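You operate a simulated robot arm through the tools that you are given. There is no shell and no other tool. Be economical: measure what you need, move in short steps, check, and stop when the job is done.

Carry out the task below with a simulated two-armed robot. There is one attempt and no reset: what you move stays moved.

JOB
Test the desk's signal lamps; one stays dark, so switch off and lay out the spare grey lamp.
Fine: key on, hold the cream button; key off; grey lamp from the drawer onto the white shelf; drawer shut.
Where things are to end (x, y in the base frame): grey lamp within 0.06 m of [0.53, 0.45].

It is judged by the outcome, as a careful person would: the job done as asked, and still so three seconds after it is handed in. It fails if anything else is knocked over, pushed out of place, dropped, spilled or broken.

ROBOT AND FRAMES
Two 6-joint arms with two-finger grippers on one trunk, on a base that drives. Base frame: it is fixed to the floor where the robot stands at the start and does not move with it; the origin is under the middle of the robot, x ahead of it, y to its left, z up; the surface under the hand at the start is at about z = 0.74. Lengths are in m, angles in rad, forces in N, time in s.
The left shoulder is at the start at [0.07, 0.148, 1.357], the right one opposite. With the tool pointing down near the work surface each hand reaches from about 0.34 to 0.62 m from the robot's upright axis, wherever it stands, measured 20 degrees to its own side. Places, roughly: blue breaker [1.2, 0, 0.5]; blue latch [0.8, 0.7, 0.8]; cream button [0.8, -0.2, 0.8]; desk drawer [1, 0.6, 0.5]; dim knob [0.8, 0.1, 0.8]; emergency stop [0.8, 0.7, 1]; grey lamp [1.25, 0.75, 0.5]; key switch [0.9, 0, 1]; range knob [0.9, 0.5, 0.9]; red latch [0.8, 0.4, 0.8]; trim knob [0.8, 0.6, 0.8]; trip knob [0.9, 0.6, 0.9]; white breaker [1.2, -0.1, 0.5]; white shelf of the control desk [0.6, 0.2, 0.7]; yellow breaker [1.2, 0, 0.5]. Payload 2.45 kg a hand.
Tool frame (each hand has its own): the origin (TCP) lies between the finger pads and is the grasp point; the fingertips stand 0.03 m ahead of it; z points along the fingers, y is the line along which they close. Largest opening 0.106 m; the body of the gripper starts 0.079 m behind the TCP.
Orientation is that of the tool frame in the base frame, as a unit quaternion [w, x, y, z]. With the fingers straight down and closing along the base's y, the tool's x points along the base's -x, its y along +y and its z along -z.

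CONTROLS
- The arms move only by the tool jog_arm. It takes "left_steps", "right_steps" or both (then of equal length, played together; a hand with none holds still); each is a list that holds one entry, the list of rows, each a list of 7 numbers: the turn, a rotation vector about the base's x, y, z in rad, then the shift along the base's x, y, z in mm, then the opening in per cent of the stroke, from 0 (shut) to 100 (fully open). In form: [[[ax, ay, az, tx, ty, tz, claw], ...]]. A call has 1 to 10 rows; each row is the pose to reach, as a shift and turn from the pose commanded when the call began. Rows are played at 5 a second. More than 0.05 m and 0.15 rad between two rows, or a gripper value outside its range, and nothing of the call is played. A pose out of reach is approached as far as the arm can. The call stops where the force on the tool passes 40 N (or 10 N more than at its start, if that is more) or the arm is blocked; 0.2 s more then pass. The fingers move at their own pace (about 0.072 m/s each) and stop on an object; they squeeze with about 29 N. The grip force told is the motor's: it shows also when the fingers shut on nothing. Time passes only in rows, and 0.2 s behind the last, so rows that repeat a pose let the fingers close. The reply holds the time, the measured pose of the TCP, the force on the tool along the base axes, the opening and the grip force, in the units named above and with some noise, with the torque about the TCP (base axes, N m) and any sound that the robot's microphone picked up.
- Cameras (640 x 400 px; columns grow to the right, rows downward): "scene" is now at [0.1272, 0.0018, 1.5634]; the picture's right is [0.19, -0.98, 0.00], its down [-0.83, -0.16, -0.54] and it looks along [0.53, 0.10, -0.84] (base axes); focal length 268 px, centre (320, 200). "left" rides on the left gripper at [0.076, 0.002, -0.106] in its tool frame; the picture's right is [-0.02, 1.00, 0.00], its down [-0.78, -0.02, -0.62] and it looks along [-0.62, -0.01, 0.78] (tool axes); focal length 247 px, centre (320, 200). "right" rides on the right gripper at [0.076, -0.002, -0.106] in its tool frame; the picture's right is [0.02, 1.00, 0.00], its down [-0.78, 0.02, -0.62] and it looks along [-0.62, 0.01, 0.78] (tool axes); focal length 247 px, centre (320, 200). There is no depth. A picture from a camera that has moved, and an enlarged one, comes with that camera's place and axes in the base frame and with its lens. The place of the scene camera against the robot may be out by one fixed shift of up to 0.025 m in any direction.
- snapshot(camera): a new picture of that camera. No time passes.
- move_column(by): slides the trunk up (or, below 0, down) by that many m; the arms and the scene camera ride with it, the base frame stays. It gives what a move gives, with no picture.
- steer(legs): drives the robot by 1 to 6 legs, each [ahead, left, turn to the left] in m, m and rad, along the robot's own axes; the way and the turn of a leg run together, so that a leg with both is an arc; at most 1.5 m and 3.142 rad a leg. The arms and the cameras ride along, it lands a little off, and it stops where it bumps. It gives what a move gives.
- turn_head(pan, tilt): turns the head with the scene camera to pan (to the left, within 1.501 rad either way) and tilt (down, from -0.506 to 1.204), counted from straight ahead of the robot. It gives what a move gives.
- close_up(camera, box): a new picture of the part [left, top, right, bottom] of that camera's present view, enlarged. No time passes.
- job_done(): hands the job in; it is judged then, once.

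Work in short steps. Places have to be worked out from the pictures, the camera data and where the tool is seen: move nearer, look again, correct. Check each grasp and each placing, and mend what went wrong. You have 120 turns and 88 pictures in all, those below and enlarged ones among them. Open the grippers and draw the arms clear of the work before you hand the job in, unless the task says otherwise; then end with one line.

The tools are called after "Call:" as a command line: name --argument value ..., lists and objects as JSON in quotes. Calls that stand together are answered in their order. jog_arm: Moves the arms, as the interface text tells. Its arguments: {"type":"object","properties":{"left_steps":{"type":"array","items":{"type":"array","items":{"type":"array","items":{"type":"number"}}}},"right_steps":{"type":"array","items":{"type":"array","items":{"type":"array","items":{"type":"number"}}}}},"required":[]} The other tools are called the same way: move_column (by) slides the trunk up or down; steer (legs) drives the base; turn_head (pan, tilt) turns the head that bears the scene camera; snapshot (camera) takes a picture; close_up (camera, box) takes an enlarged picture of a part of a camera's view; job_done () hands the job in.

At the start:

```text
t: 0.0
left_eef_pos: [0.5452, 0.2587, 0.9988]
left_ee_rot: [0.0, 0.0, 1.0, 0.0]
left_ft_force: [-0.1, -0.6, 0.0]
left_ft_torque: [0.03, 0.01, -0.02]
left_width: 0.1059
left_finger_force: 0.0
right_eef_pos: [0.5616, -0.2202, 0.9998]
right_ee_rot: [0.0, -0.001, 1.0, 0.001]
right_ft_force: [-0.3, 0.0, -0.4]
right_ft_torque: [0.0, -0.04, 0.01]
right_width: 0.1059
right_finger_force: 0.0
trunk travel left (down, up): [-0.83, 0.11]
robot x, y, heading: [0.0003, -0.0033, 0.001]
head pan, tilt: [0.194, 1.005]
```

scene: 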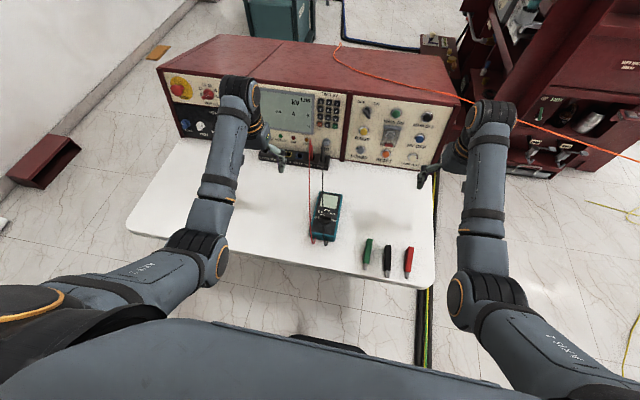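
right: 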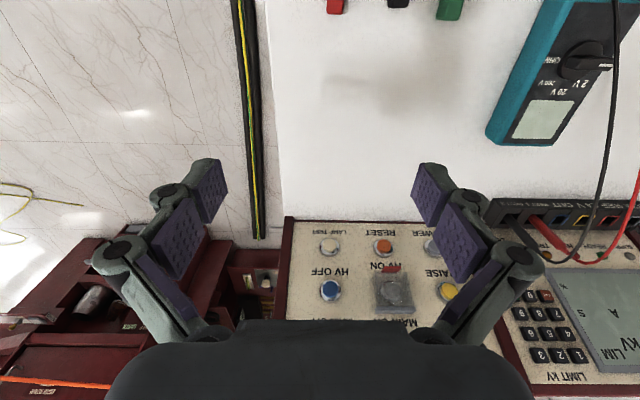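
left: 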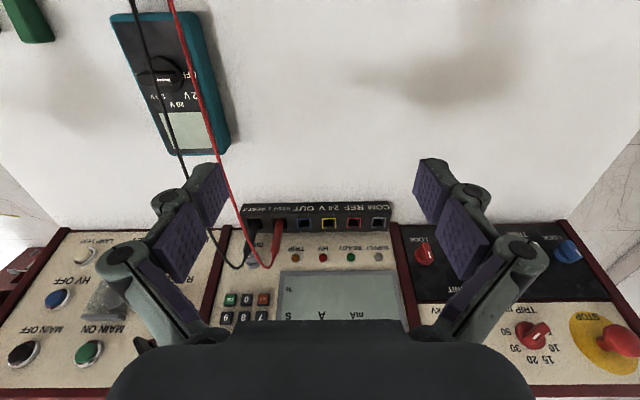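

I start by viewing the panel closer to find key, cream button and drawer.

Call:
close_up --camera "scene" --box '[330, 80, 480, 180]'

Call:
close_up --camera "scene" --box '[140, 30, 350, 170]'

Call:
turn_head --pan 0.35 --tilt 0.6

Call:
snapshot --camera "scene"

```text
4.00 times, centred on (405, 130) of scene
camera zoom: at [0.1272, 0.0018, 1.5634], right [0.19, -0.98, 0.0], down [-0.83, -0.16, -0.54], along [0.53, 0.1, -0.84], focal length 1071 px, centre (-20, 480)
```

zoom: 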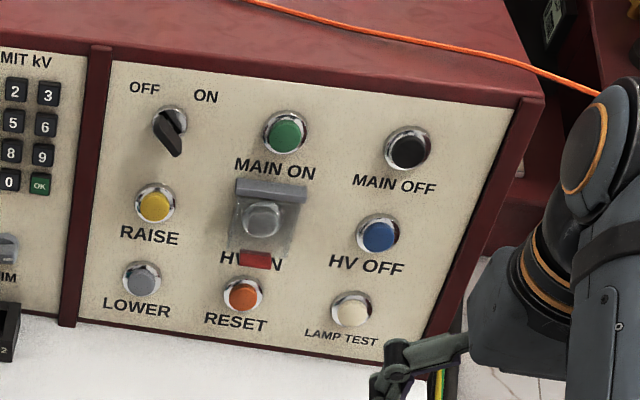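

```text
2.86 times, centred on (245, 100) of scene
camera zoom: at [0.1272, 0.0018, 1.5634], right [0.19, -0.98, 0.0], down [-0.83, -0.16, -0.54], along [0.53, 0.1, -0.84], focal length 765 px, centre (534, 486)
```

zoom: 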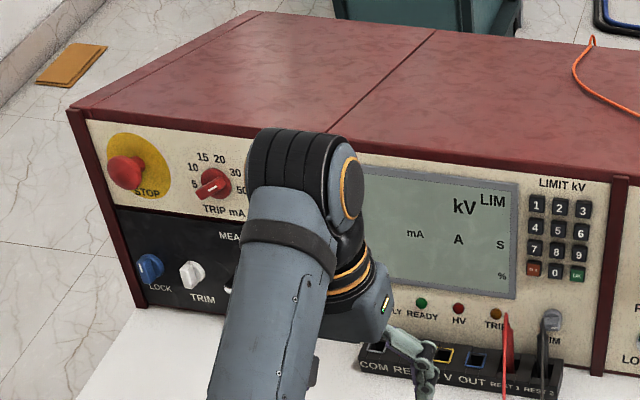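

```text
t: 0.9
left_eef_pos: [0.544, 0.2592, 1.001]
left_ee_rot: [0.0, 0.001, 1.0, 0.0]
left_ft_force: [-0.4, 0.1, -0.9]
left_ft_torque: [0.0, 0.01, -0.02]
left_width: 0.1061
left_finger_force: 0.0
right_eef_pos: [0.5621, -0.2205, 0.9994]
right_ee_rot: [0.0, 0.0, 1.0, 0.0]
right_ft_force: [0.0, 0.0, -0.5]
right_ft_torque: [-0.02, -0.01, -0.02]
right_width: 0.1062
right_finger_force: 0.0
trunk travel left (down, up): [-0.83, 0.11]
robot x, y, heading: [0.0, -0.0014, 0.006]
head pan, tilt: [0.351, 0.6]
```

```text
82 pictures are left
camera scene: at [0.1421, 0.0187, 1.5957], right [0.34, -0.94, 0.0], down [-0.53, -0.19, -0.82], along [0.77, 0.28, -0.57], focal length 268 px, centre (320, 200)
```

scene: 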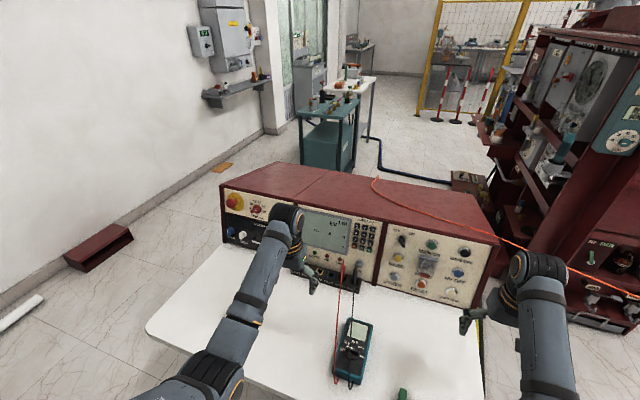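

The key lever points to OFF on the sloped panel, and the cream button (LAMP TEST) is low on the right. I tip the right hand forward in place, with fingers closed, to get a better viewpoint.

Call:
jog_arm --right_steps '[[[0, -0.14, 0, 0, 0, 0, 60], [0, -0.28, 0, 0, 0, 0, 30], [0, -0.42, 0, 10, 0, 0, 0], [0, -0.56, 0, 20, 0, 0, 0], [0, -0.7, 0, 30, 0, 0, 0], [0, -0.8, 0, 40, 0, 0, 0]]]'

Call:
snapshot --camera "right"

Call:
turn_head --pan 0.0 --tilt 0.7

Call:
snapshot --camera "scene"

```text
t: 2.3
left_eef_pos: [0.5449, 0.2605, 1.0003]
left_ee_rot: [0.0, 0.0, 1.0, 0.0]
left_ft_force: [0.8, 0.5, -0.4]
left_ft_torque: [-0.02, 0.01, 0.02]
left_width: 0.1061
left_finger_force: 0.0
right_eef_pos: [0.6035, -0.2199, 1.0008]
right_ee_rot: [0.391, 0.0, 0.92, 0.0]
right_ft_force: [0.0, -0.3, -0.4]
right_ft_torque: [0.0, 0.02, 0.0]
right_width: 0.0
right_finger_force: 28.2
trunk travel left (down, up): [-0.83, 0.11]
robot x, y, heading: [-0.001, 0.0025, -0.0]
head pan, tilt: [0.351, 0.6]
```

```text
81 pictures are left
camera right: at [0.4748, -0.2209, 1.0195], right [-0.01, 1.0, -0.02], down [0.1, 0.02, 1.0], along [1.0, 0.01, -0.1], focal length 247 px, centre (320, 200)
```

right: 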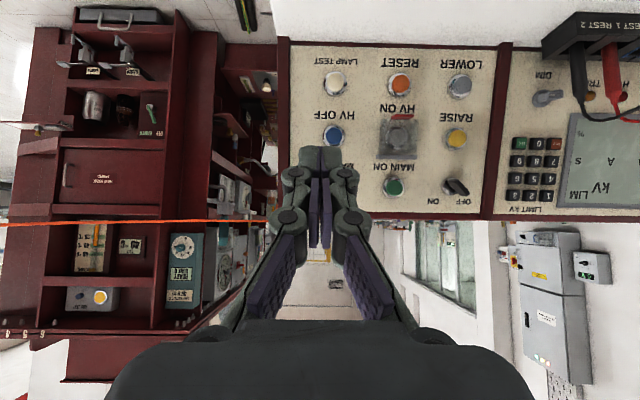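

```text
t: 3.1
left_eef_pos: [0.5454, 0.2604, 0.9991]
left_ee_rot: [0.0, 0.0, 1.0, 0.0]
left_ft_force: [-0.5, -0.5, -0.5]
left_ft_torque: [0.01, 0.03, 0.0]
left_width: 0.106
left_finger_force: 0.1
right_eef_pos: [0.6036, -0.2202, 1.0007]
right_ee_rot: [0.389, 0.0, 0.921, 0.0]
right_ft_force: [-0.1, 0.3, -0.2]
right_ft_torque: [-0.01, 0.02, 0.04]
right_width: 0.0
right_finger_force: 27.9
trunk travel left (down, up): [-0.83, 0.11]
robot x, y, heading: [0.0013, 0.0037, -0.001]
head pan, tilt: [0.0, 0.7]
```

```text
80 pictures are left
camera scene: at [0.144, -0.0115, 1.5872], right [0.0, -1.0, 0.0], down [-0.64, 0.0, -0.77], along [0.77, 0.0, -0.64], focal length 268 px, centre (320, 200)
```

scene: 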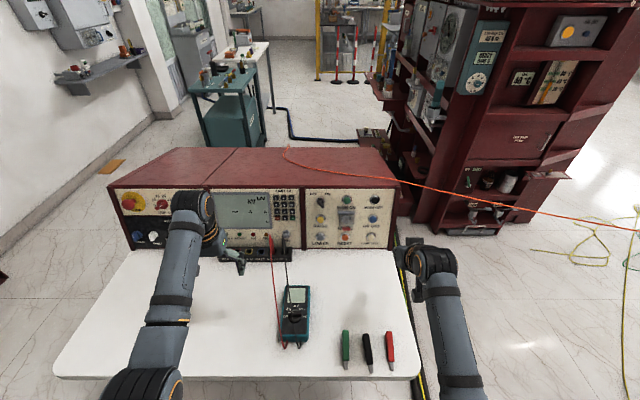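

Triangulated: cream button ≈ (0.84,-0.197,0.80), key ≈ (0.89,0.0,0.95), panel leaning ~19° from vertical. I zoom on the key to see the lever's angle.

Call:
close_up --camera "right" --box '[400, 130, 520, 205]'

Call:
close_up --camera "scene" --box '[200, 170, 400, 295]'

```text
5.33 times, centred on (460, 168) of right
camera zoom: at [0.4744, -0.2208, 1.0197], right [-0.01, 1.0, -0.02], down [0.1, 0.02, 0.99], along [0.99, 0.01, -0.1], focal length 1317 px, centre (-427, 373)
```

zoom: 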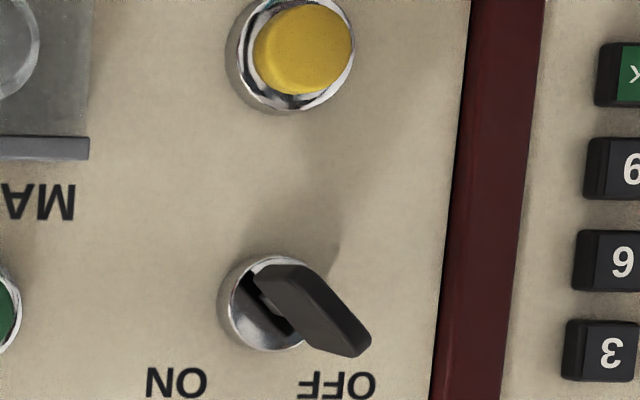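

```text
3.20 times, centred on (300, 232) of scene
camera zoom: at [0.144, -0.0115, 1.5872], right [0.0, -1.0, 0.0], down [-0.64, 0.0, -0.77], along [0.77, 0.0, -0.64], focal length 857 px, centre (384, 96)
```

zoom: 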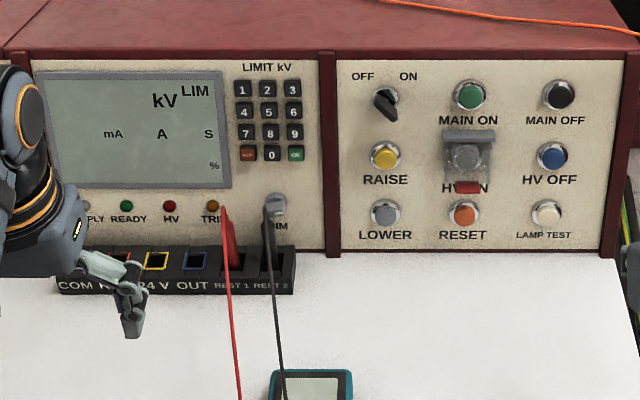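

The key blade lies ~40° left of panel-up (at OFF); I'll bring the right hand to a pre-grasp ~0.16 m off the key along the panel normal, opened partly, and look.

Call:
jog_arm --right_steps '[[[0, -0.08, 0, 10, 45, 0, 20], [0, -0.16, 0, 30, 85, 0, 40], [0, -0.24, 0, 55, 120, 0, 40], [0, -0.32, 0, 80, 155, 0, 40], [0, -0.4, 0, 105, 190, 0, 40], [0, -0.44, 0, 125, 215, 0, 40], [0, -0.44, 0, 125, 215, 0, 40]]]'

Call:
snapshot --camera "right"

Call:
snapshot --camera "scene"

```text
t: 4.0
left_eef_pos: [0.5454, 0.261, 0.9979]
left_ee_rot: [-0.001, 0.0, 1.0, 0.0]
left_ft_force: [-0.4, 0.4, -0.7]
left_ft_torque: [-0.01, -0.01, 0.03]
left_width: 0.1063
left_finger_force: 0.0
right_eef_pos: [0.6593, -0.1738, 0.9745]
right_ee_rot: [0.495, -0.031, 0.864, -0.084]
right_ft_force: [-0.2, -0.1, -0.4]
right_ft_torque: [-0.05, 0.02, -0.02]
right_width: 0.0425
right_finger_force: 0.0
trunk travel left (down, up): [-0.83, 0.11]
robot x, y, heading: [-0.0014, -0.0018, -0.001]
head pan, tilt: [0.0, 0.7]
stopped in row 4 (right hand): the arm was blocked; the commanded pose is now the measured one
```

```text
77 pictures are left
camera right: at [0.5299, -0.1735, 0.9627], right [0.02, 0.98, -0.19], down [-0.14, 0.2, 0.97], along [0.99, 0.01, 0.14], focal length 247 px, centre (320, 200)
```

right: 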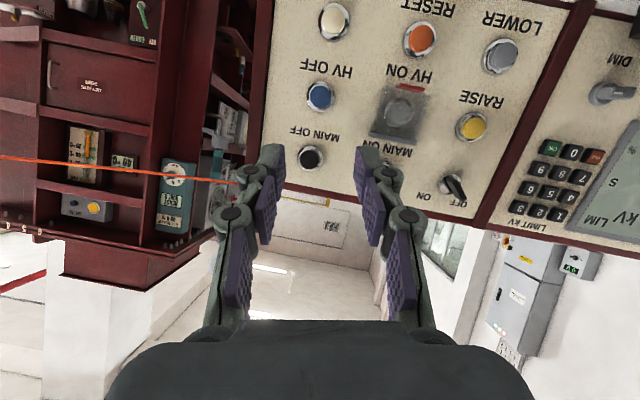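

```text
76 pictures are left
camera scene: at [0.1456, -0.0114, 1.587], right [0.0, -1.0, 0.0], down [-0.65, 0.0, -0.76], along [0.76, 0.0, -0.65], focal length 268 px, centre (320, 200)
```

scene: 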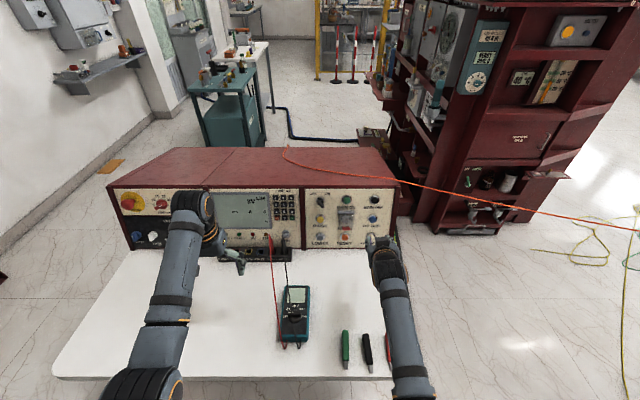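

The arm ran out of reach; I need to get the base nearer. I check the gap between the robot and shelf edge by looking down.

Call:
turn_head --pan 0.0 --tilt 1.2

Call:
snapshot --camera "scene"

```text
t: 4.9
left_eef_pos: [0.5451, 0.2599, 0.9998]
left_ee_rot: [0.0, 0.0, 1.0, 0.0]
left_ft_force: [0.4, 0.4, 0.5]
left_ft_torque: [0.01, 0.01, -0.01]
left_width: 0.106
left_finger_force: 0.0
right_eef_pos: [0.6586, -0.1746, 0.9753]
right_ee_rot: [0.495, -0.031, 0.864, -0.084]
right_ft_force: [-0.4, 0.1, 0.2]
right_ft_torque: [0.01, -0.02, 0.04]
right_width: 0.0425
right_finger_force: 0.1
trunk travel left (down, up): [-0.83, 0.11]
robot x, y, heading: [0.0019, -0.0024, -0.005]
head pan, tilt: [0.0, 1.201]
```

```text
75 pictures are left
camera scene: at [0.115, -0.0121, 1.5512], right [0.0, -1.0, 0.0], down [-0.93, 0.0, -0.36], along [0.36, 0.0, -0.93], focal length 268 px, centre (320, 200)
```

scene: 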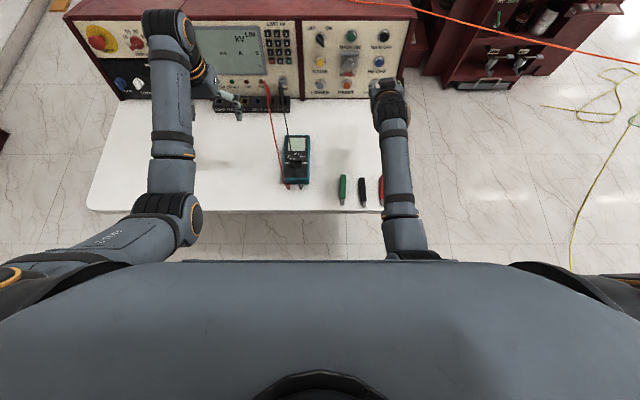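

A gap of roughly 0.08 m seems left before the shelf edge. I raise and retract both hands, then lower the trunk and move slightly ahead to gain reach.

Call:
jog_arm --left_steps '[[[0, 0, 0, -20, 0, 30, 100], [0, 0, 0, -40, 10, 60, 100], [0, 0, 0, -50, 20, 90, 100], [0, 0, 0, -60, 30, 120, 100], [0, 0, 0, -70, 40, 150, 100], [0, 0, 0, -80, 50, 180, 100]]]' --right_steps '[[[0, 0, 0, -20, -10, 30, 40], [0, 0, 0, -50, -20, 60, 40], [0, 0, 0, -70, -30, 90, 40], [0, 0, 0, -90, -40, 120, 40], [0, 0, 0, -100, -45, 150, 40], [0, 0, 0, -110, -50, 180, 40]]]'

Call:
move_column --by -0.25

Call:
steer --legs '[[0.07, 0, 0]]'

Call:
turn_head --pan 0.0 --tilt 0.6

Call:
snapshot --camera "scene"

```text
t: 6.3
left_eef_pos: [0.5323, 0.3231, 1.0158]
left_ee_rot: [0.002, 0.0, 1.0, 0.0]
left_ft_force: [1.0, -0.4, 0.1]
left_ft_torque: [-0.06, 0.01, -0.02]
left_width: 0.1059
left_finger_force: 0.0
left hand out of reach, approached as far as the arm can: row 1, 2, 3, 4, 5, 6
right_eef_pos: [0.5495, -0.224, 1.1543]
right_ee_rot: [0.496, -0.031, 0.864, -0.083]
right_ft_force: [0.5, 0.9, -0.2]
right_ft_torque: [0.01, 0.0, 0.01]
right_width: 0.0424
right_finger_force: 0.1
trunk travel left (down, up): [-0.83, 0.11]
robot x, y, heading: [-0.0045, 0.0039, -0.002]
head pan, tilt: [0.0, 1.201]
```

```text
t: 8.9
left_eef_pos: [0.5322, 0.3237, 0.7654]
left_ee_rot: [0.001, 0.0, 1.0, 0.0]
left_ft_force: [-0.6, -0.8, 0.2]
left_ft_torque: [0.01, 0.0, -0.01]
left_width: 0.106
left_finger_force: 0.1
right_eef_pos: [0.5487, -0.2254, 0.9051]
right_ee_rot: [0.495, -0.031, 0.864, -0.084]
right_ft_force: [-0.6, -0.4, -0.3]
right_ft_torque: [0.0, 0.01, -0.01]
right_width: 0.0423
right_finger_force: 0.0
trunk travel left (down, up): [-0.58, 0.36]
robot x, y, heading: [0.0004, 0.0014, -0.003]
head pan, tilt: [0.0, 1.201]
```

```text
t: 9.9
left_eef_pos: [0.6029, 0.3231, 0.7651]
left_ee_rot: [0.0, 0.001, 1.0, -0.001]
left_ft_force: [0.1, 0.4, -0.4]
left_ft_torque: [-0.01, 0.02, 0.01]
left_width: 0.106
left_finger_force: 0.0
right_eef_pos: [0.6197, -0.2251, 0.9035]
right_ee_rot: [0.495, -0.031, 0.864, -0.084]
right_ft_force: [0.4, -0.1, 0.4]
right_ft_torque: [-0.01, 0.01, 0.0]
right_width: 0.0424
right_finger_force: 0.1
trunk travel left (down, up): [-0.58, 0.36]
robot x, y, heading: [0.0704, -0.0006, 0.001]
head pan, tilt: [0.0, 1.201]
```

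```text
t: 10.9
left_eef_pos: [0.6014, 0.323, 0.7653]
left_ee_rot: [0.001, 0.0, 1.0, 0.0]
left_ft_force: [-0.4, -0.3, 0.0]
left_ft_torque: [0.0, 0.0, 0.01]
left_width: 0.1062
left_finger_force: 0.1
right_eef_pos: [0.619, -0.2234, 0.9048]
right_ee_rot: [0.495, -0.03, 0.864, -0.084]
right_ft_force: [-0.5, -0.2, 0.4]
right_ft_torque: [-0.01, 0.01, -0.05]
right_width: 0.0424
right_finger_force: 0.0
trunk travel left (down, up): [-0.58, 0.36]
robot x, y, heading: [0.0719, -0.0025, 0.001]
head pan, tilt: [0.0, 0.6]
```

```text
74 pictures are left
camera scene: at [0.2174, -0.0116, 1.3457], right [0.0, -1.0, 0.0], down [-0.57, 0.0, -0.82], along [0.82, 0.0, -0.57], focal length 268 px, centre (320, 200)
```

scene: 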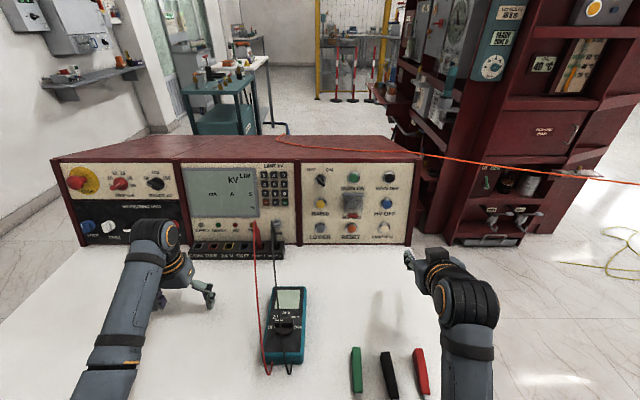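

That step lowered the left hand closer to the shelf than I wanted (forces read zero); I raise it now. At the same time the right hand goes to the key pre-grasp, rolled ~40° to match the blade.

Call:
jog_arm --left_steps '[[[0, 0, 0, 0, 0, 20, 100], [0, 0, 0, -10, 10, 40, 100], [0, 0, 0, -20, 20, 60, 100], [0, 0, 0, -30, 30, 80, 100], [0, 0, 0, -40, 40, 100, 100], [0, 0, 0, -50, 50, 120, 100], [0, 0, 0, -50, 50, 120, 100]]]' --right_steps '[[[-0.077, -0.026, 0.056, 10, 37, 16, 40], [-0.155, -0.052, 0.112, 30, 73, 32, 40], [-0.232, -0.078, 0.168, 50, 110, 48, 40], [-0.31, -0.103, 0.223, 70, 147, 64, 40], [-0.388, -0.129, 0.279, 90, 183, 80, 40], [-0.465, -0.155, 0.335, 110, 220, 95, 40], [-0.465, -0.155, 0.335, 110, 220, 95, 40]]]'

Call:
snapshot --camera "right"

Call:
snapshot --camera "scene"

```text
t: 11.4
left_eef_pos: [0.6086, 0.3305, 0.7741]
left_ee_rot: [0.002, 0.0, 1.0, -0.001]
left_ft_force: [0.4, -0.5, -0.1]
left_ft_torque: [0.02, 0.01, -0.02]
left_width: 0.1059
left_finger_force: 0.1
left hand out of reach, approached as far as the arm can: row 1, 2
right_eef_pos: [0.6329, -0.2385, 0.9109]
right_ee_rot: [0.488, -0.128, 0.841, -0.195]
right_ft_force: [-0.4, -0.8, -0.1]
right_ft_torque: [-0.05, 0.02, 0.02]
right_width: 0.0422
right_finger_force: 0.1
right hand out of reach, approached as far as the arm can: row 1, 2
trunk travel left (down, up): [-0.58, 0.36]
robot x, y, heading: [0.0705, 0.0014, 0.0]
head pan, tilt: [0.0, 0.6]
stopped in row 2 (right hand): the arm was blocked; the commanded pose is now the measured one
```

```text
73 pictures are left
camera right: at [0.5027, -0.2483, 0.8999], right [-0.04, 0.88, -0.47], down [-0.16, 0.46, 0.87], along [0.99, 0.1, 0.12], focal length 247 px, centre (320, 200)
```

right: 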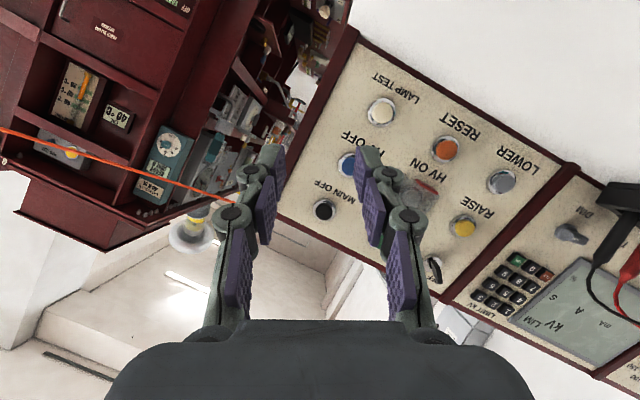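

```text
72 pictures are left
camera scene: at [0.2181, -0.0123, 1.3456], right [0.0, -1.0, 0.0], down [-0.57, 0.0, -0.82], along [0.82, 0.0, -0.57], focal length 268 px, centre (320, 200)
```

scene: 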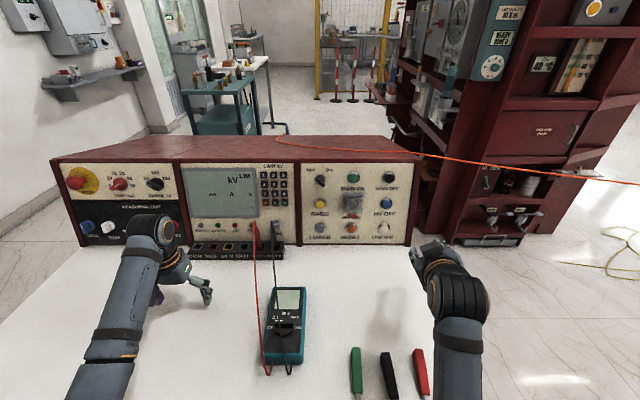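

Both hands were near joint limits; the right wrist seems close to its straight (singular) posture at that tilt. I return the right hand to the 46° tilt that worked and check it moves freely towards the key.

Call:
jog_arm --right_steps '[[[0.093, 0.049, -0.017, 0, 0, 10, 40], [0.186, 0.098, -0.034, 0, 0, 20, 40], [0.278, 0.146, -0.051, 0, 10, 30, 40], [0.371, 0.195, -0.068, 0, 20, 40, 40], [0.464, 0.244, -0.085, 0, 30, 50, 40], [0.464, 0.244, -0.085, 20, 60, 60, 40], [0.464, 0.244, -0.085, 40, 100, 70, 40], [0.464, 0.244, -0.085, 60, 140, 80, 40]]]'

Call:
snapshot --camera "scene"

```text
t: 13.4
left_eef_pos: [0.6076, 0.3305, 0.7741]
left_ee_rot: [0.003, 0.0, 1.0, 0.0]
left_ft_force: [-0.8, 0.1, 0.2]
left_ft_torque: [0.02, -0.02, 0.03]
left_width: 0.1058
left_finger_force: 0.0
right_eef_pos: [0.7117, -0.1645, 0.9849]
right_ee_rot: [0.391, 0.012, 0.919, -0.048]
right_ft_force: [-0.5, 0.0, 0.1]
right_ft_torque: [0.05, -0.06, 0.0]
right_width: 0.0425
right_finger_force: 0.1
right hand out of reach, approached as far as the arm can: row 7, 8
trunk travel left (down, up): [-0.58, 0.36]
robot x, y, heading: [0.0675, 0.0019, -0.003]
head pan, tilt: [0.0, 0.6]
stopped in row 8 (right hand): the arm was blocked; the commanded pose is now the measured one
```

```text
71 pictures are left
camera scene: at [0.2166, -0.0127, 1.3458], right [0.0, -1.0, 0.0], down [-0.56, 0.0, -0.83], along [0.83, 0.0, -0.56], focal length 268 px, centre (320, 200)
```

scene: 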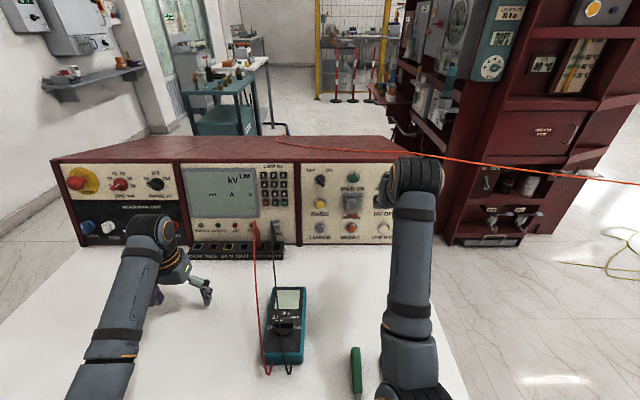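

Blocks occurred whenever the right hand passed inward of its own shoulder (y≈-0.17), so I should shift the base left so the key lies at the right hand's side. First I back the right hand off and lift the left hand with a forward tilt.

Call:
jog_arm --left_steps '[[[0, -0.12, 0, -10, 0, 20, 100], [0, -0.24, 0, -20, 0, 40, 100], [0, -0.36, 0, -30, 0, 60, 100], [0, -0.48, 0, -40, 0, 80, 100], [0, -0.6, 0, -50, 0, 100, 100], [0, -0.7, 0, -60, 0, 120, 100]]]' --right_steps '[[[0, 0, 0, -10, -10, 0, 40], [0, 0, 0, -20, -20, 0, 40], [0, 0, 0, -30, -30, 0, 40], [0, 0, 0, -40, -40, 0, 40], [0, 0, 0, -50, -50, 0, 40], [0, 0, 0, -60, -60, 0, 40]]]'

```text
t: 14.8
left_eef_pos: [0.5457, 0.2914, 0.8789]
left_ee_rot: [0.345, 0.001, 0.939, -0.001]
left_ft_force: [-0.6, 0.3, 0.6]
left_ft_torque: [-0.02, 0.0, -0.01]
left_width: 0.1063
left_finger_force: 0.1
left hand out of reach, approached as far as the arm can: row 6
right_eef_pos: [0.6488, -0.2231, 0.985]
right_ee_rot: [0.389, 0.013, 0.92, -0.046]
right_ft_force: [0.5, -0.9, -0.2]
right_ft_torque: [0.01, -0.02, 0.03]
right_width: 0.0425
right_finger_force: 0.0
trunk travel left (down, up): [-0.58, 0.36]
robot x, y, heading: [0.0692, 0.0031, -0.001]
head pan, tilt: [0.0, 0.6]
```

Both are clear; I strafe the base 0.22 m left.

Call:
steer --legs '[[0, 0.22, 0]]'

Call:
snapshot --camera "right"

Call:
snapshot --camera "scene"

```text
t: 16.5
left_eef_pos: [0.5458, 0.5177, 0.879]
left_ee_rot: [0.346, 0.001, 0.938, -0.001]
left_ft_force: [-0.9, 0.2, -0.8]
left_ft_torque: [-0.01, -0.02, -0.02]
left_width: 0.106
left_finger_force: 0.0
right_eef_pos: [0.6505, 0.0009, 0.9846]
right_ee_rot: [0.39, 0.011, 0.92, -0.045]
right_ft_force: [-0.5, 1.0, 1.0]
right_ft_torque: [-0.01, 0.0, -0.03]
right_width: 0.0421
right_finger_force: 0.0
trunk travel left (down, up): [-0.58, 0.36]
robot x, y, heading: [0.0712, 0.2252, 0.002]
head pan, tilt: [0.0, 0.6]
```

```text
70 pictures are left
camera right: at [0.522, 0.0088, 1.0046], right [0.04, 0.99, -0.09], down [0.1, 0.09, 0.99], along [0.99, -0.05, -0.1], focal length 247 px, centre (320, 200)
```

right: 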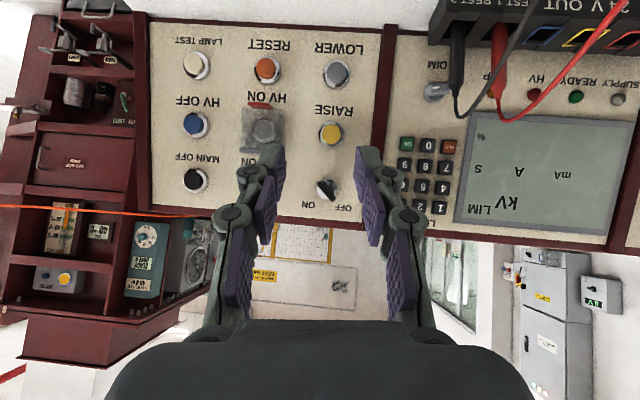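

```text
69 pictures are left
camera scene: at [0.2171, 0.2109, 1.3458], right [0.0, -1.0, 0.0], down [-0.57, 0.0, -0.82], along [0.82, 0.0, -0.57], focal length 268 px, centre (320, 200)
```

scene: 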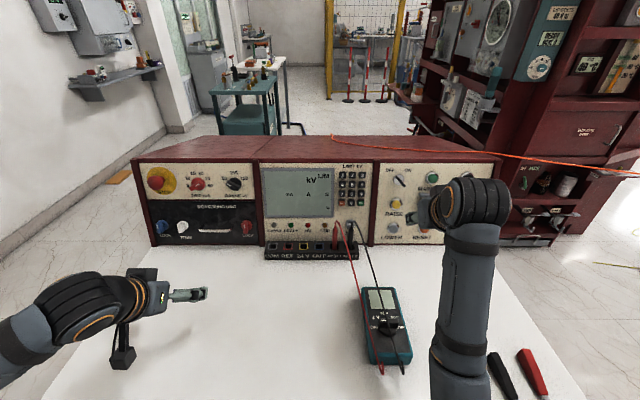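

From here the key blade is at ≈(0.868, -0.001, 0.952). I go to a pre-grasp 0.1 m short of it with milder tilt and the ~40° roll.

Call:
jog_arm --right_steps '[[[-0.095, -0.027, 0.058, 10, 2, 2, 50], [-0.19, -0.054, 0.117, 25, 4, 5, 50], [-0.285, -0.082, 0.176, 45, 6, 8, 50], [-0.38, -0.109, 0.234, 70, 9, 10, 50], [-0.475, -0.136, 0.292, 100, 11, 12, 50], [-0.57, -0.163, 0.351, 131, 13, 15, 50], [-0.57, -0.163, 0.351, 131, 13, 15, 50]]]'

Call:
snapshot --camera "right"

```text
t: 18.1
left_eef_pos: [0.5457, 0.516, 0.8788]
left_ee_rot: [0.346, 0.001, 0.938, -0.001]
left_ft_force: [0.1, 0.0, 0.0]
left_ft_torque: [0.02, -0.04, -0.02]
left_width: 0.106
left_finger_force: 0.1
right_eef_pos: [0.7813, 0.0134, 1.0006]
right_ee_rot: [0.451, -0.255, 0.823, -0.231]
right_ft_force: [0.3, -0.1, -0.2]
right_ft_torque: [0.02, 0.01, 0.02]
right_width: 0.053
right_finger_force: 0.0
trunk travel left (down, up): [-0.58, 0.36]
robot x, y, heading: [0.0704, 0.224, 0.007]
head pan, tilt: [0.0, 0.6]
```

```text
68 pictures are left
camera right: at [0.6559, -0.0185, 1.0058], right [-0.22, 0.75, -0.62], down [-0.18, 0.6, 0.78], along [0.96, 0.28, 0.0], focal length 247 px, centre (320, 200)
```

right: 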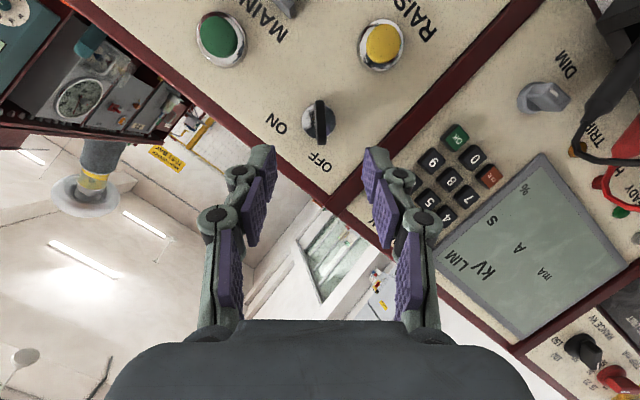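

The blade is lined up with the fingers (pixel (320,120), as predicted for 0.1 m ahead). I advance 0.075 m along the fingers.

Call:
jog_arm --right_steps '[[[0, 0, 0, 17, -3, -10, 50], [0, 0, 0, 34, -6, -19, 50], [0, 0, 0, 52, -9, -29, 50], [0, 0, 0, 64.5, -11.4, -36.3, 50]]]'

Call:
snapshot --camera "right"

```text
t: 19.1
left_eef_pos: [0.5463, 0.5154, 0.8794]
left_ee_rot: [0.345, 0.0, 0.939, 0.0]
left_ft_force: [0.3, 0.0, -0.4]
left_ft_torque: [0.01, 0.01, 0.01]
left_width: 0.1059
left_finger_force: 0.0
right_eef_pos: [0.8466, 0.0036, 0.9635]
right_ee_rot: [0.451, -0.253, 0.824, -0.231]
right_ft_force: [-1.1, -0.5, 0.4]
right_ft_torque: [0.02, -0.02, -0.02]
right_width: 0.053
right_finger_force: 0.0
trunk travel left (down, up): [-0.58, 0.36]
robot x, y, heading: [0.0715, 0.2204, 0.006]
head pan, tilt: [0.0, 0.6]
```

```text
67 pictures are left
camera right: at [0.7206, -0.0294, 0.9687], right [-0.22, 0.75, -0.62], down [-0.18, 0.6, 0.78], along [0.96, 0.28, 0.0], focal length 247 px, centre (320, 200)
```

right: 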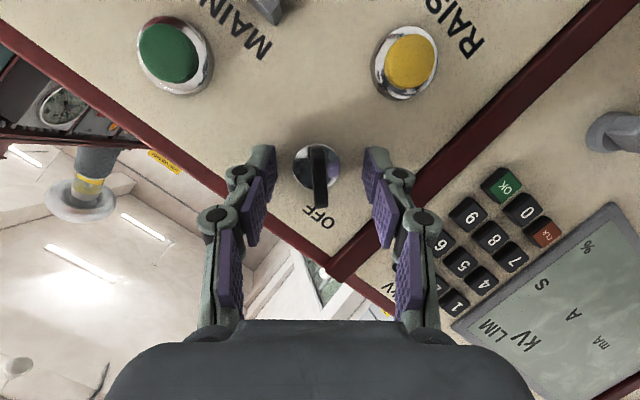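

The blade is between the fingertips. I go 8 mm deeper and close gently.

Call:
jog_arm --right_steps '[[[0, 0, 0, 7, -1, -4, 50], [0, 0, 0, 7, -1, -4, 20], [0, 0, 0, 7, -1, -4, 0], [0, 0, 0, 7, -1, -4, 0], [0, 0, 0, 7, -1, -4, 0]]]'

Call:
snapshot --camera "right"

```text
t: 20.3
left_eef_pos: [0.544, 0.516, 0.8821]
left_ee_rot: [0.347, 0.0, 0.938, -0.001]
left_ft_force: [-1.1, 0.1, -0.1]
left_ft_torque: [-0.01, 0.02, -0.01]
left_width: 0.1062
left_finger_force: 0.0
right_eef_pos: [0.85, 0.0005, 0.9621]
right_ee_rot: [0.453, -0.253, 0.823, -0.232]
right_ft_force: [-14.0, -4.3, 7.1]
right_ft_torque: [-0.32, 0.16, -1.13]
right_width: 0.0068
right_finger_force: 34.9
trunk travel left (down, up): [-0.58, 0.36]
robot x, y, heading: [0.0708, 0.2217, -0.001]
head pan, tilt: [0.0, 0.6]
```

```text
66 pictures are left
camera right: at [0.7237, -0.0311, 0.9671], right [-0.21, 0.75, -0.62], down [-0.18, 0.6, 0.78], along [0.96, 0.28, 0.0], focal length 247 px, centre (320, 200)
```

right: 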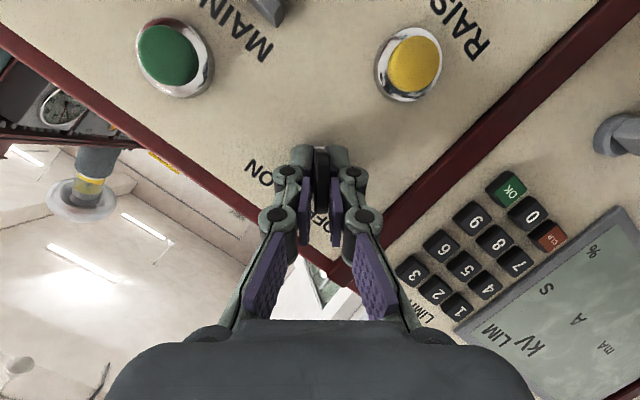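

Blade gripped (7 mm wide), nearly on the key axis. I relieve the push slightly and turn clockwise about the panel normal by 0.7 rad first.

Call:
jog_arm --right_steps '[[[0, 0, 0, -3, 0, 1, 0], [0.132, 0, -0.046, -3, 0, 1, 0], [0.265, 0, -0.091, -3, 0, 1, 0], [0.397, 0, -0.136, -3, 1, 1, 0], [0.53, 0, -0.182, -3, 1, 1, 0], [0.662, 0, -0.228, -3, 1, 1, 0], [0.662, 0, -0.228, -3, 1, 1, 0]]]'

Call:
snapshot --camera "right"

```text
t: 21.9
left_eef_pos: [0.5458, 0.515, 0.8803]
left_ee_rot: [0.347, 0.0, 0.938, 0.0]
left_ft_force: [0.5, 0.8, -0.3]
left_ft_torque: [0.02, 0.0, -0.03]
left_width: 0.1058
left_finger_force: 0.0
right_eef_pos: [0.8485, -0.0016, 0.9628]
right_ee_rot: [0.481, 0.003, 0.877, -0.001]
right_ft_force: [9.3, -19.6, 16.6]
right_ft_torque: [-0.14, -0.36, -0.25]
right_width: 0.0062
right_finger_force: 34.7
trunk travel left (down, up): [-0.58, 0.36]
robot x, y, heading: [0.0707, 0.2199, 0.003]
head pan, tilt: [0.0, 0.6]
```

```text
65 pictures are left
camera right: at [0.7199, -0.0012, 0.9557], right [-0.01, 1.0, -0.02], down [-0.11, 0.02, 0.99], along [0.99, 0.01, 0.11], focal length 247 px, centre (320, 200)
```

right: 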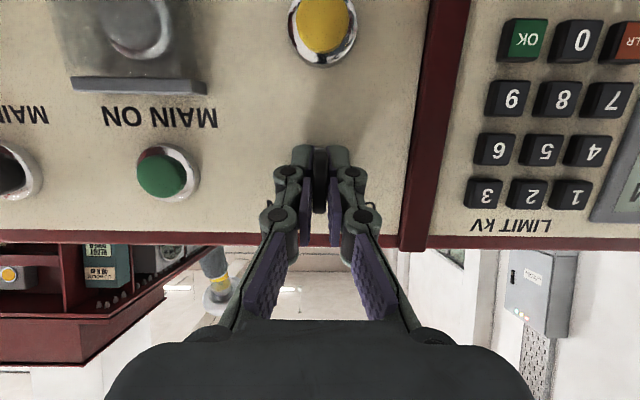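

The key follows; side force suggests the axis is slightly to -y/+z, so I correct a few mm and turn the remaining ~0.75 rad.

Call:
jog_arm --right_steps '[[[0, 0, 0, 1, -3, 3, 0], [0.132, 0, -0.046, 1, -3, 3, 0], [0.265, 0, -0.091, 1, -3, 3, 0], [0.397, 0, -0.136, 1, -3, 3, 0], [0.53, 0, -0.182, 1, -3, 3, 0], [0.662, 0, -0.228, 1, -3, 3, 0], [0.71, 0, -0.244, 1, -3, 3, 0]]]'

Call:
snapshot --camera "right"

```text
t: 23.5
left_eef_pos: [0.5448, 0.5151, 0.8811]
left_ee_rot: [0.347, 0.0, 0.938, 0.001]
left_ft_force: [-0.1, 0.1, 0.1]
left_ft_torque: [0.01, -0.01, 0.01]
left_width: 0.1059
left_finger_force: 0.2
right_eef_pos: [0.8482, -0.0031, 0.9617]
right_ee_rot: [0.445, 0.273, 0.816, 0.247]
right_ft_force: [-16.8, -10.9, -6.3]
right_ft_torque: [0.19, 0.12, 0.92]
right_width: 0.0075
right_finger_force: 35.1
trunk travel left (down, up): [-0.58, 0.36]
robot x, y, heading: [0.0696, 0.2239, -0.007]
head pan, tilt: [0.0, 0.6]
```

```text
64 pictures are left
camera right: at [0.7234, 0.0306, 0.9674], right [0.22, 0.74, 0.63], down [-0.17, -0.61, 0.77], along [0.96, -0.28, 0.0], focal length 247 px, centre (320, 200)
```

right: 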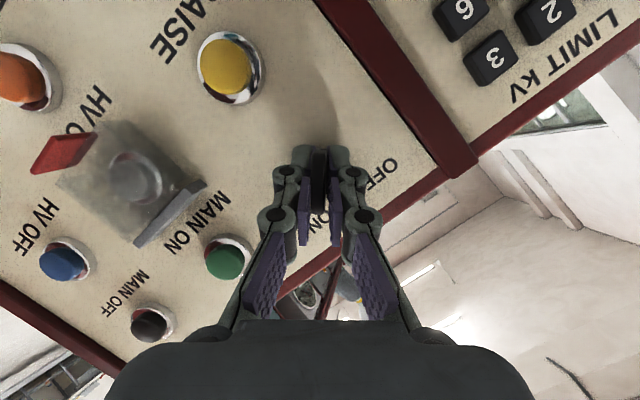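

The blade now points at ON just as it pointed at OFF before. I open and back away to verify it stays.

Call:
jog_arm --right_steps '[[[0, 0, 0, 0, 0, 0, 30], [0, 0, 0, 0, 0, 0, 50], [0, 0, 0, -30, -5, 17, 50], [0, 0, 0, -60, -10, 34, 50], [0, 0, 0, -100, -16, 56, 50]]]'

Call:
snapshot --camera "right"

Call:
close_up --camera "scene" --box '[130, 150, 450, 350]'

```text
t: 24.7
left_eef_pos: [0.5455, 0.516, 0.8795]
left_ee_rot: [0.345, 0.0, 0.938, 0.0]
left_ft_force: [-0.5, 0.4, 0.8]
left_ft_torque: [0.0, -0.04, -0.01]
left_width: 0.1061
left_finger_force: 0.1
right_eef_pos: [0.749, -0.0181, 1.0206]
right_ee_rot: [0.447, 0.272, 0.816, 0.246]
right_ft_force: [0.5, 0.6, 0.7]
right_ft_torque: [-0.01, 0.04, 0.01]
right_width: 0.0529
right_finger_force: 0.1
trunk travel left (down, up): [-0.58, 0.36]
robot x, y, heading: [0.0692, 0.2214, 0.006]
head pan, tilt: [0.0, 0.6]
```

```text
63 pictures are left
camera right: at [0.6228, 0.0154, 1.0244], right [0.21, 0.75, 0.63], down [-0.18, -0.61, 0.78], along [0.96, -0.28, 0.0], focal length 247 px, centre (320, 200)
```

right: 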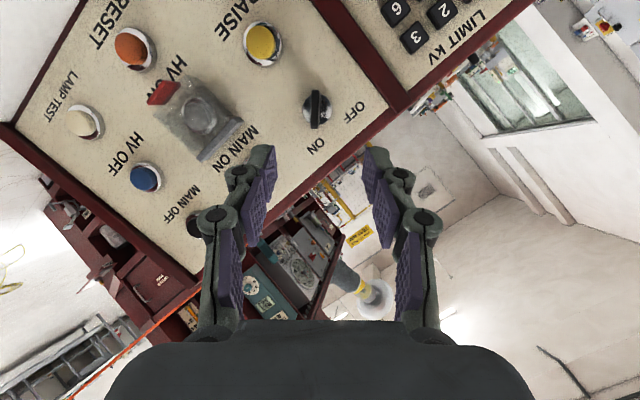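

```text
2.00 times, centred on (290, 250) of scene
camera zoom: at [0.2153, 0.21, 1.346], right [0.0, -1.0, 0.0], down [-0.56, 0.0, -0.83], along [0.83, 0.0, -0.56], focal length 536 px, centre (380, 100)
```

zoom: 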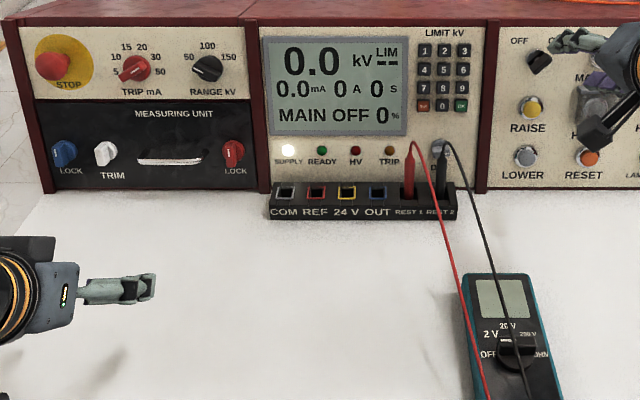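

Key is ON: SUPPLY lit, display awake. Now I close the fingers, bring the hand to neutral roll and to a spot 5 cm in front of the cream LAMP TEST button.

Call:
jog_arm --right_steps '[[[-0.085, 0.024, 0.04, -25, -15, -5, 25], [-0.17, 0.047, 0.079, -50, -40, -20, 0], [-0.256, 0.071, 0.119, -60, -70, -45, 0], [-0.342, 0.095, 0.159, -60, -100, -75, 0], [-0.427, 0.118, 0.198, -50, -125, -105, 0], [-0.512, 0.142, 0.238, -35, -145, -135, 0], [-0.6, 0.166, 0.278, -15, -165, -160, 0], [-0.683, 0.189, 0.317, 10, -179, -182, 0], [-0.683, 0.189, 0.317, 10, -179, -186, 0]]]'

Call:
snapshot --camera "right"

Call:
snapshot --camera "scene"

```text
t: 26.7
left_eef_pos: [0.5452, 0.516, 0.8794]
left_ee_rot: [0.346, 0.0, 0.938, -0.001]
left_ft_force: [0.4, 0.0, -0.1]
left_ft_torque: [0.0, 0.01, 0.0]
left_width: 0.106
left_finger_force: 0.1
right_eef_pos: [0.7609, -0.1964, 0.8352]
right_ee_rot: [0.391, -0.001, 0.92, 0.0]
right_ft_force: [-0.2, 0.3, 0.2]
right_ft_torque: [-0.03, -0.02, 0.02]
right_width: 0.0001
right_finger_force: 28.2
trunk travel left (down, up): [-0.58, 0.36]
robot x, y, heading: [0.0722, 0.2241, 0.003]
head pan, tilt: [0.0, 0.6]
```

```text
61 pictures are left
camera right: at [0.6319, -0.1974, 0.8543], right [-0.02, 1.0, -0.02], down [0.1, 0.02, 1.0], along [1.0, 0.01, -0.1], focal length 247 px, centre (320, 200)
```

right: 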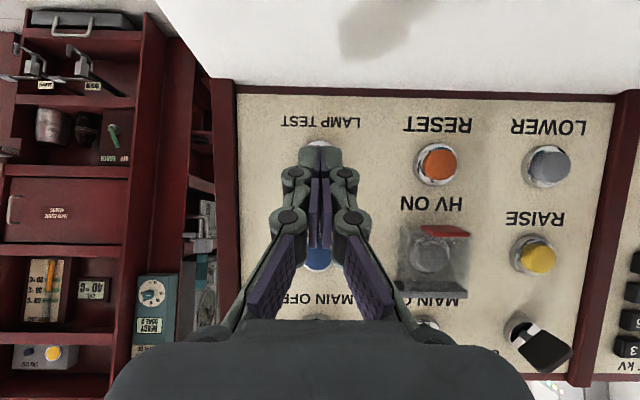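

```text
60 pictures are left
camera scene: at [0.2162, 0.2101, 1.3459], right [0.0, -1.0, 0.0], down [-0.56, 0.0, -0.83], along [0.83, 0.0, -0.56], focal length 268 px, centre (320, 200)
```

scene: 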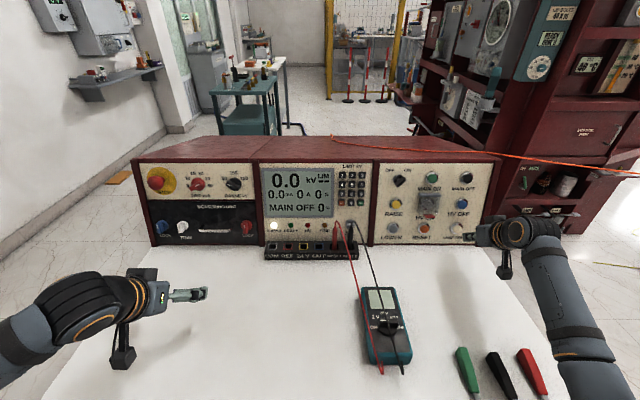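

Fingertip is lined up with the button, ~6 cm off along the normal. I approach 52 mm, then press in small steps.

Call:
jog_arm --right_steps '[[[0, 0, 0, 20, 0, -6, 0], [0, 0, 0, 38, 0, -12, 0], [0, 0, 0, 52, 0, -16.5, 0], [0, 0, 0, 55, 0, -17.5, 0], [0, 0, 0, 58, 0, -18.5, 0]]]'

Call:
snapshot --camera "right"

Call:
close_up --camera "scene" --box '[130, 150, 530, 270]'

```text
t: 27.9
left_eef_pos: [0.5409, 0.5177, 0.8816]
left_ee_rot: [0.349, 0.001, 0.937, -0.002]
left_ft_force: [0.7, -0.3, -0.4]
left_ft_torque: [-0.03, -0.01, -0.05]
left_width: 0.106
left_finger_force: 0.1
right_eef_pos: [0.8105, -0.1964, 0.8194]
right_ee_rot: [0.39, 0.001, 0.921, -0.002]
right_ft_force: [-30.5, 4.9, 12.7]
right_ft_torque: [0.29, 0.02, 0.09]
right_width: 0.006
right_finger_force: 28.5
trunk travel left (down, up): [-0.58, 0.36]
robot x, y, heading: [0.0675, 0.221, -0.003]
head pan, tilt: [0.0, 0.6]
heard: click
stopped in row 5 (right hand): the force on the tool passed its limit at 41 N (the readings are from after the stop); the commanded pose is now the measured one
```

```text
59 pictures are left
camera right: at [0.6818, -0.1969, 0.8392], right [-0.01, 1.0, -0.02], down [0.1, 0.02, 0.99], along [0.99, 0.01, -0.1], focal length 247 px, centre (320, 200)
```

right: 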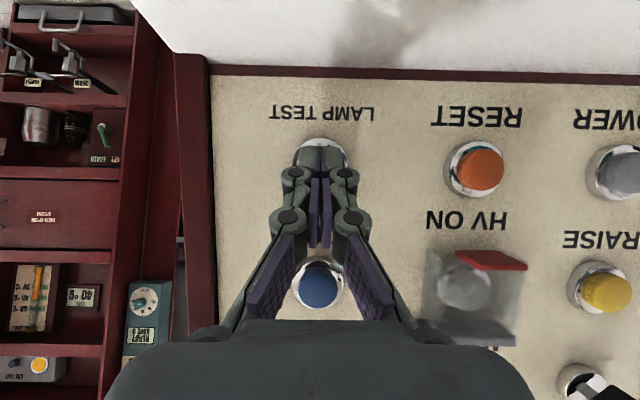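

```text
1.60 times, centred on (330, 210) of scene
camera zoom: at [0.2076, 0.2133, 1.3469], right [0.0, -1.0, 0.0], down [-0.56, 0.0, -0.83], along [0.83, 0.0, -0.56], focal length 428 px, centre (304, 184)
```

zoom: 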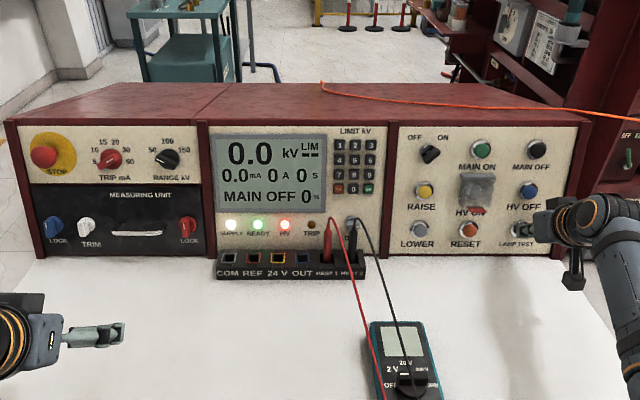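

The button clicked: SUPPLY, READY and HV light, TRIP stays dark. I hold it for about two seconds.

Call:
jog_arm --right_steps '[[[0, 0, 0, 1, 0, 0, 0], [0, 0, 0, 1, 0, 0, 0], [0, 0, 0, 1, 0, 0, 0], [0, 0, 0, 1, 0, 0, 0], [0, 0, 0, 1, 0, 0, 0], [0, 0, 0, 1, 0, 0, 0], [0, 0, 0, 1, 0, 0, 0], [0, 0, 0, 1, 0, 0, 0], [0, 0, 0, 1, 0, 0, 0], [0, 0, 0, 1, 0, 0, 0]]]'

Call:
close_up --camera "scene" --box '[230, 180, 390, 260]'

```text
t: 30.1
left_eef_pos: [0.5392, 0.5173, 0.8833]
left_ee_rot: [0.348, 0.0, 0.937, -0.001]
left_ft_force: [0.4, -0.2, 0.1]
left_ft_torque: [-0.04, 0.01, 0.02]
left_width: 0.1058
left_finger_force: 0.0
right_eef_pos: [0.8113, -0.1972, 0.8192]
right_ee_rot: [0.39, 0.0, 0.921, -0.001]
right_ft_force: [-41.3, 2.4, 9.9]
right_ft_torque: [0.0, 0.2, 0.11]
right_width: 0.0059
right_finger_force: 28.6
trunk travel left (down, up): [-0.58, 0.36]
robot x, y, heading: [0.0651, 0.222, -0.005]
head pan, tilt: [0.0, 0.6]
```

```text
4.00 times, centred on (310, 220) of scene
camera zoom: at [0.2069, 0.2118, 1.3468], right [0.0, -1.0, 0.0], down [-0.56, 0.0, -0.83], along [0.83, 0.0, -0.56], focal length 1071 px, centre (360, 120)
```

zoom: 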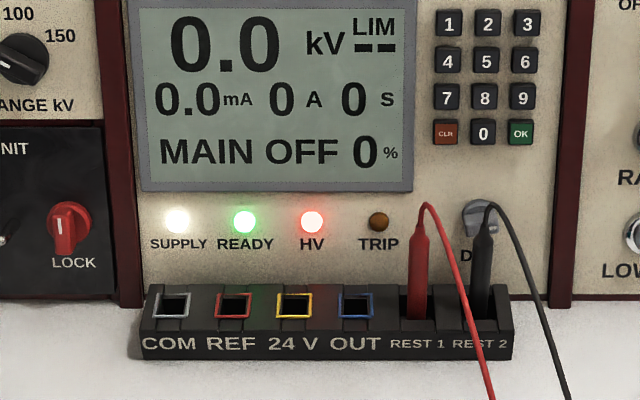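

Held; TRIP remains dark. I release the button, retreat, and return to the key's ON-side pre-grasp.

Call:
jog_arm --right_steps '[[[0, 0, 0, -30, 0, 10, 0], [0, 0, 0, -70, 0, 25, 0], [0.085, -0.024, -0.04, -110, 15, 40, 20], [0.17, -0.047, -0.079, -125, 40, 65, 50], [0.256, -0.071, -0.119, -130, 70, 90, 50], [0.342, -0.095, -0.159, -130, 100, 120, 50], [0.427, -0.118, -0.198, -120, 130, 150, 50], [0.512, -0.142, -0.238, -100, 155, 175, 50], [0.6, -0.166, -0.278, -80, 172, 195, 50], [0.683, -0.189, -0.317, -62, 179, 201, 50]]]'

Call:
snapshot --camera "right"

```text
t: 32.4
left_eef_pos: [0.5472, 0.5158, 0.8789]
left_ee_rot: [0.345, 0.0, 0.939, -0.001]
left_ft_force: [0.4, 0.1, 0.2]
left_ft_torque: [0.01, -0.02, -0.01]
left_width: 0.1058
left_finger_force: 0.0
right_eef_pos: [0.7567, -0.0179, 1.0139]
right_ee_rot: [0.443, 0.274, 0.818, 0.245]
right_ft_force: [-0.3, 0.6, -0.7]
right_ft_torque: [0.02, 0.02, -0.01]
right_width: 0.053
right_finger_force: 0.0
trunk travel left (down, up): [-0.58, 0.36]
robot x, y, heading: [0.0677, 0.2214, -0.0]
head pan, tilt: [0.0, 0.6]
```

```text
56 pictures are left
camera right: at [0.6315, 0.0152, 1.0192], right [0.22, 0.74, 0.63], down [-0.17, -0.61, 0.78], along [0.96, -0.28, 0.0], focal length 247 px, centre (320, 200)
```

right: 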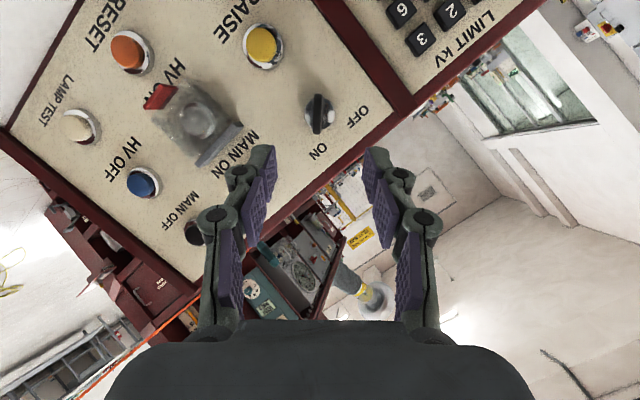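

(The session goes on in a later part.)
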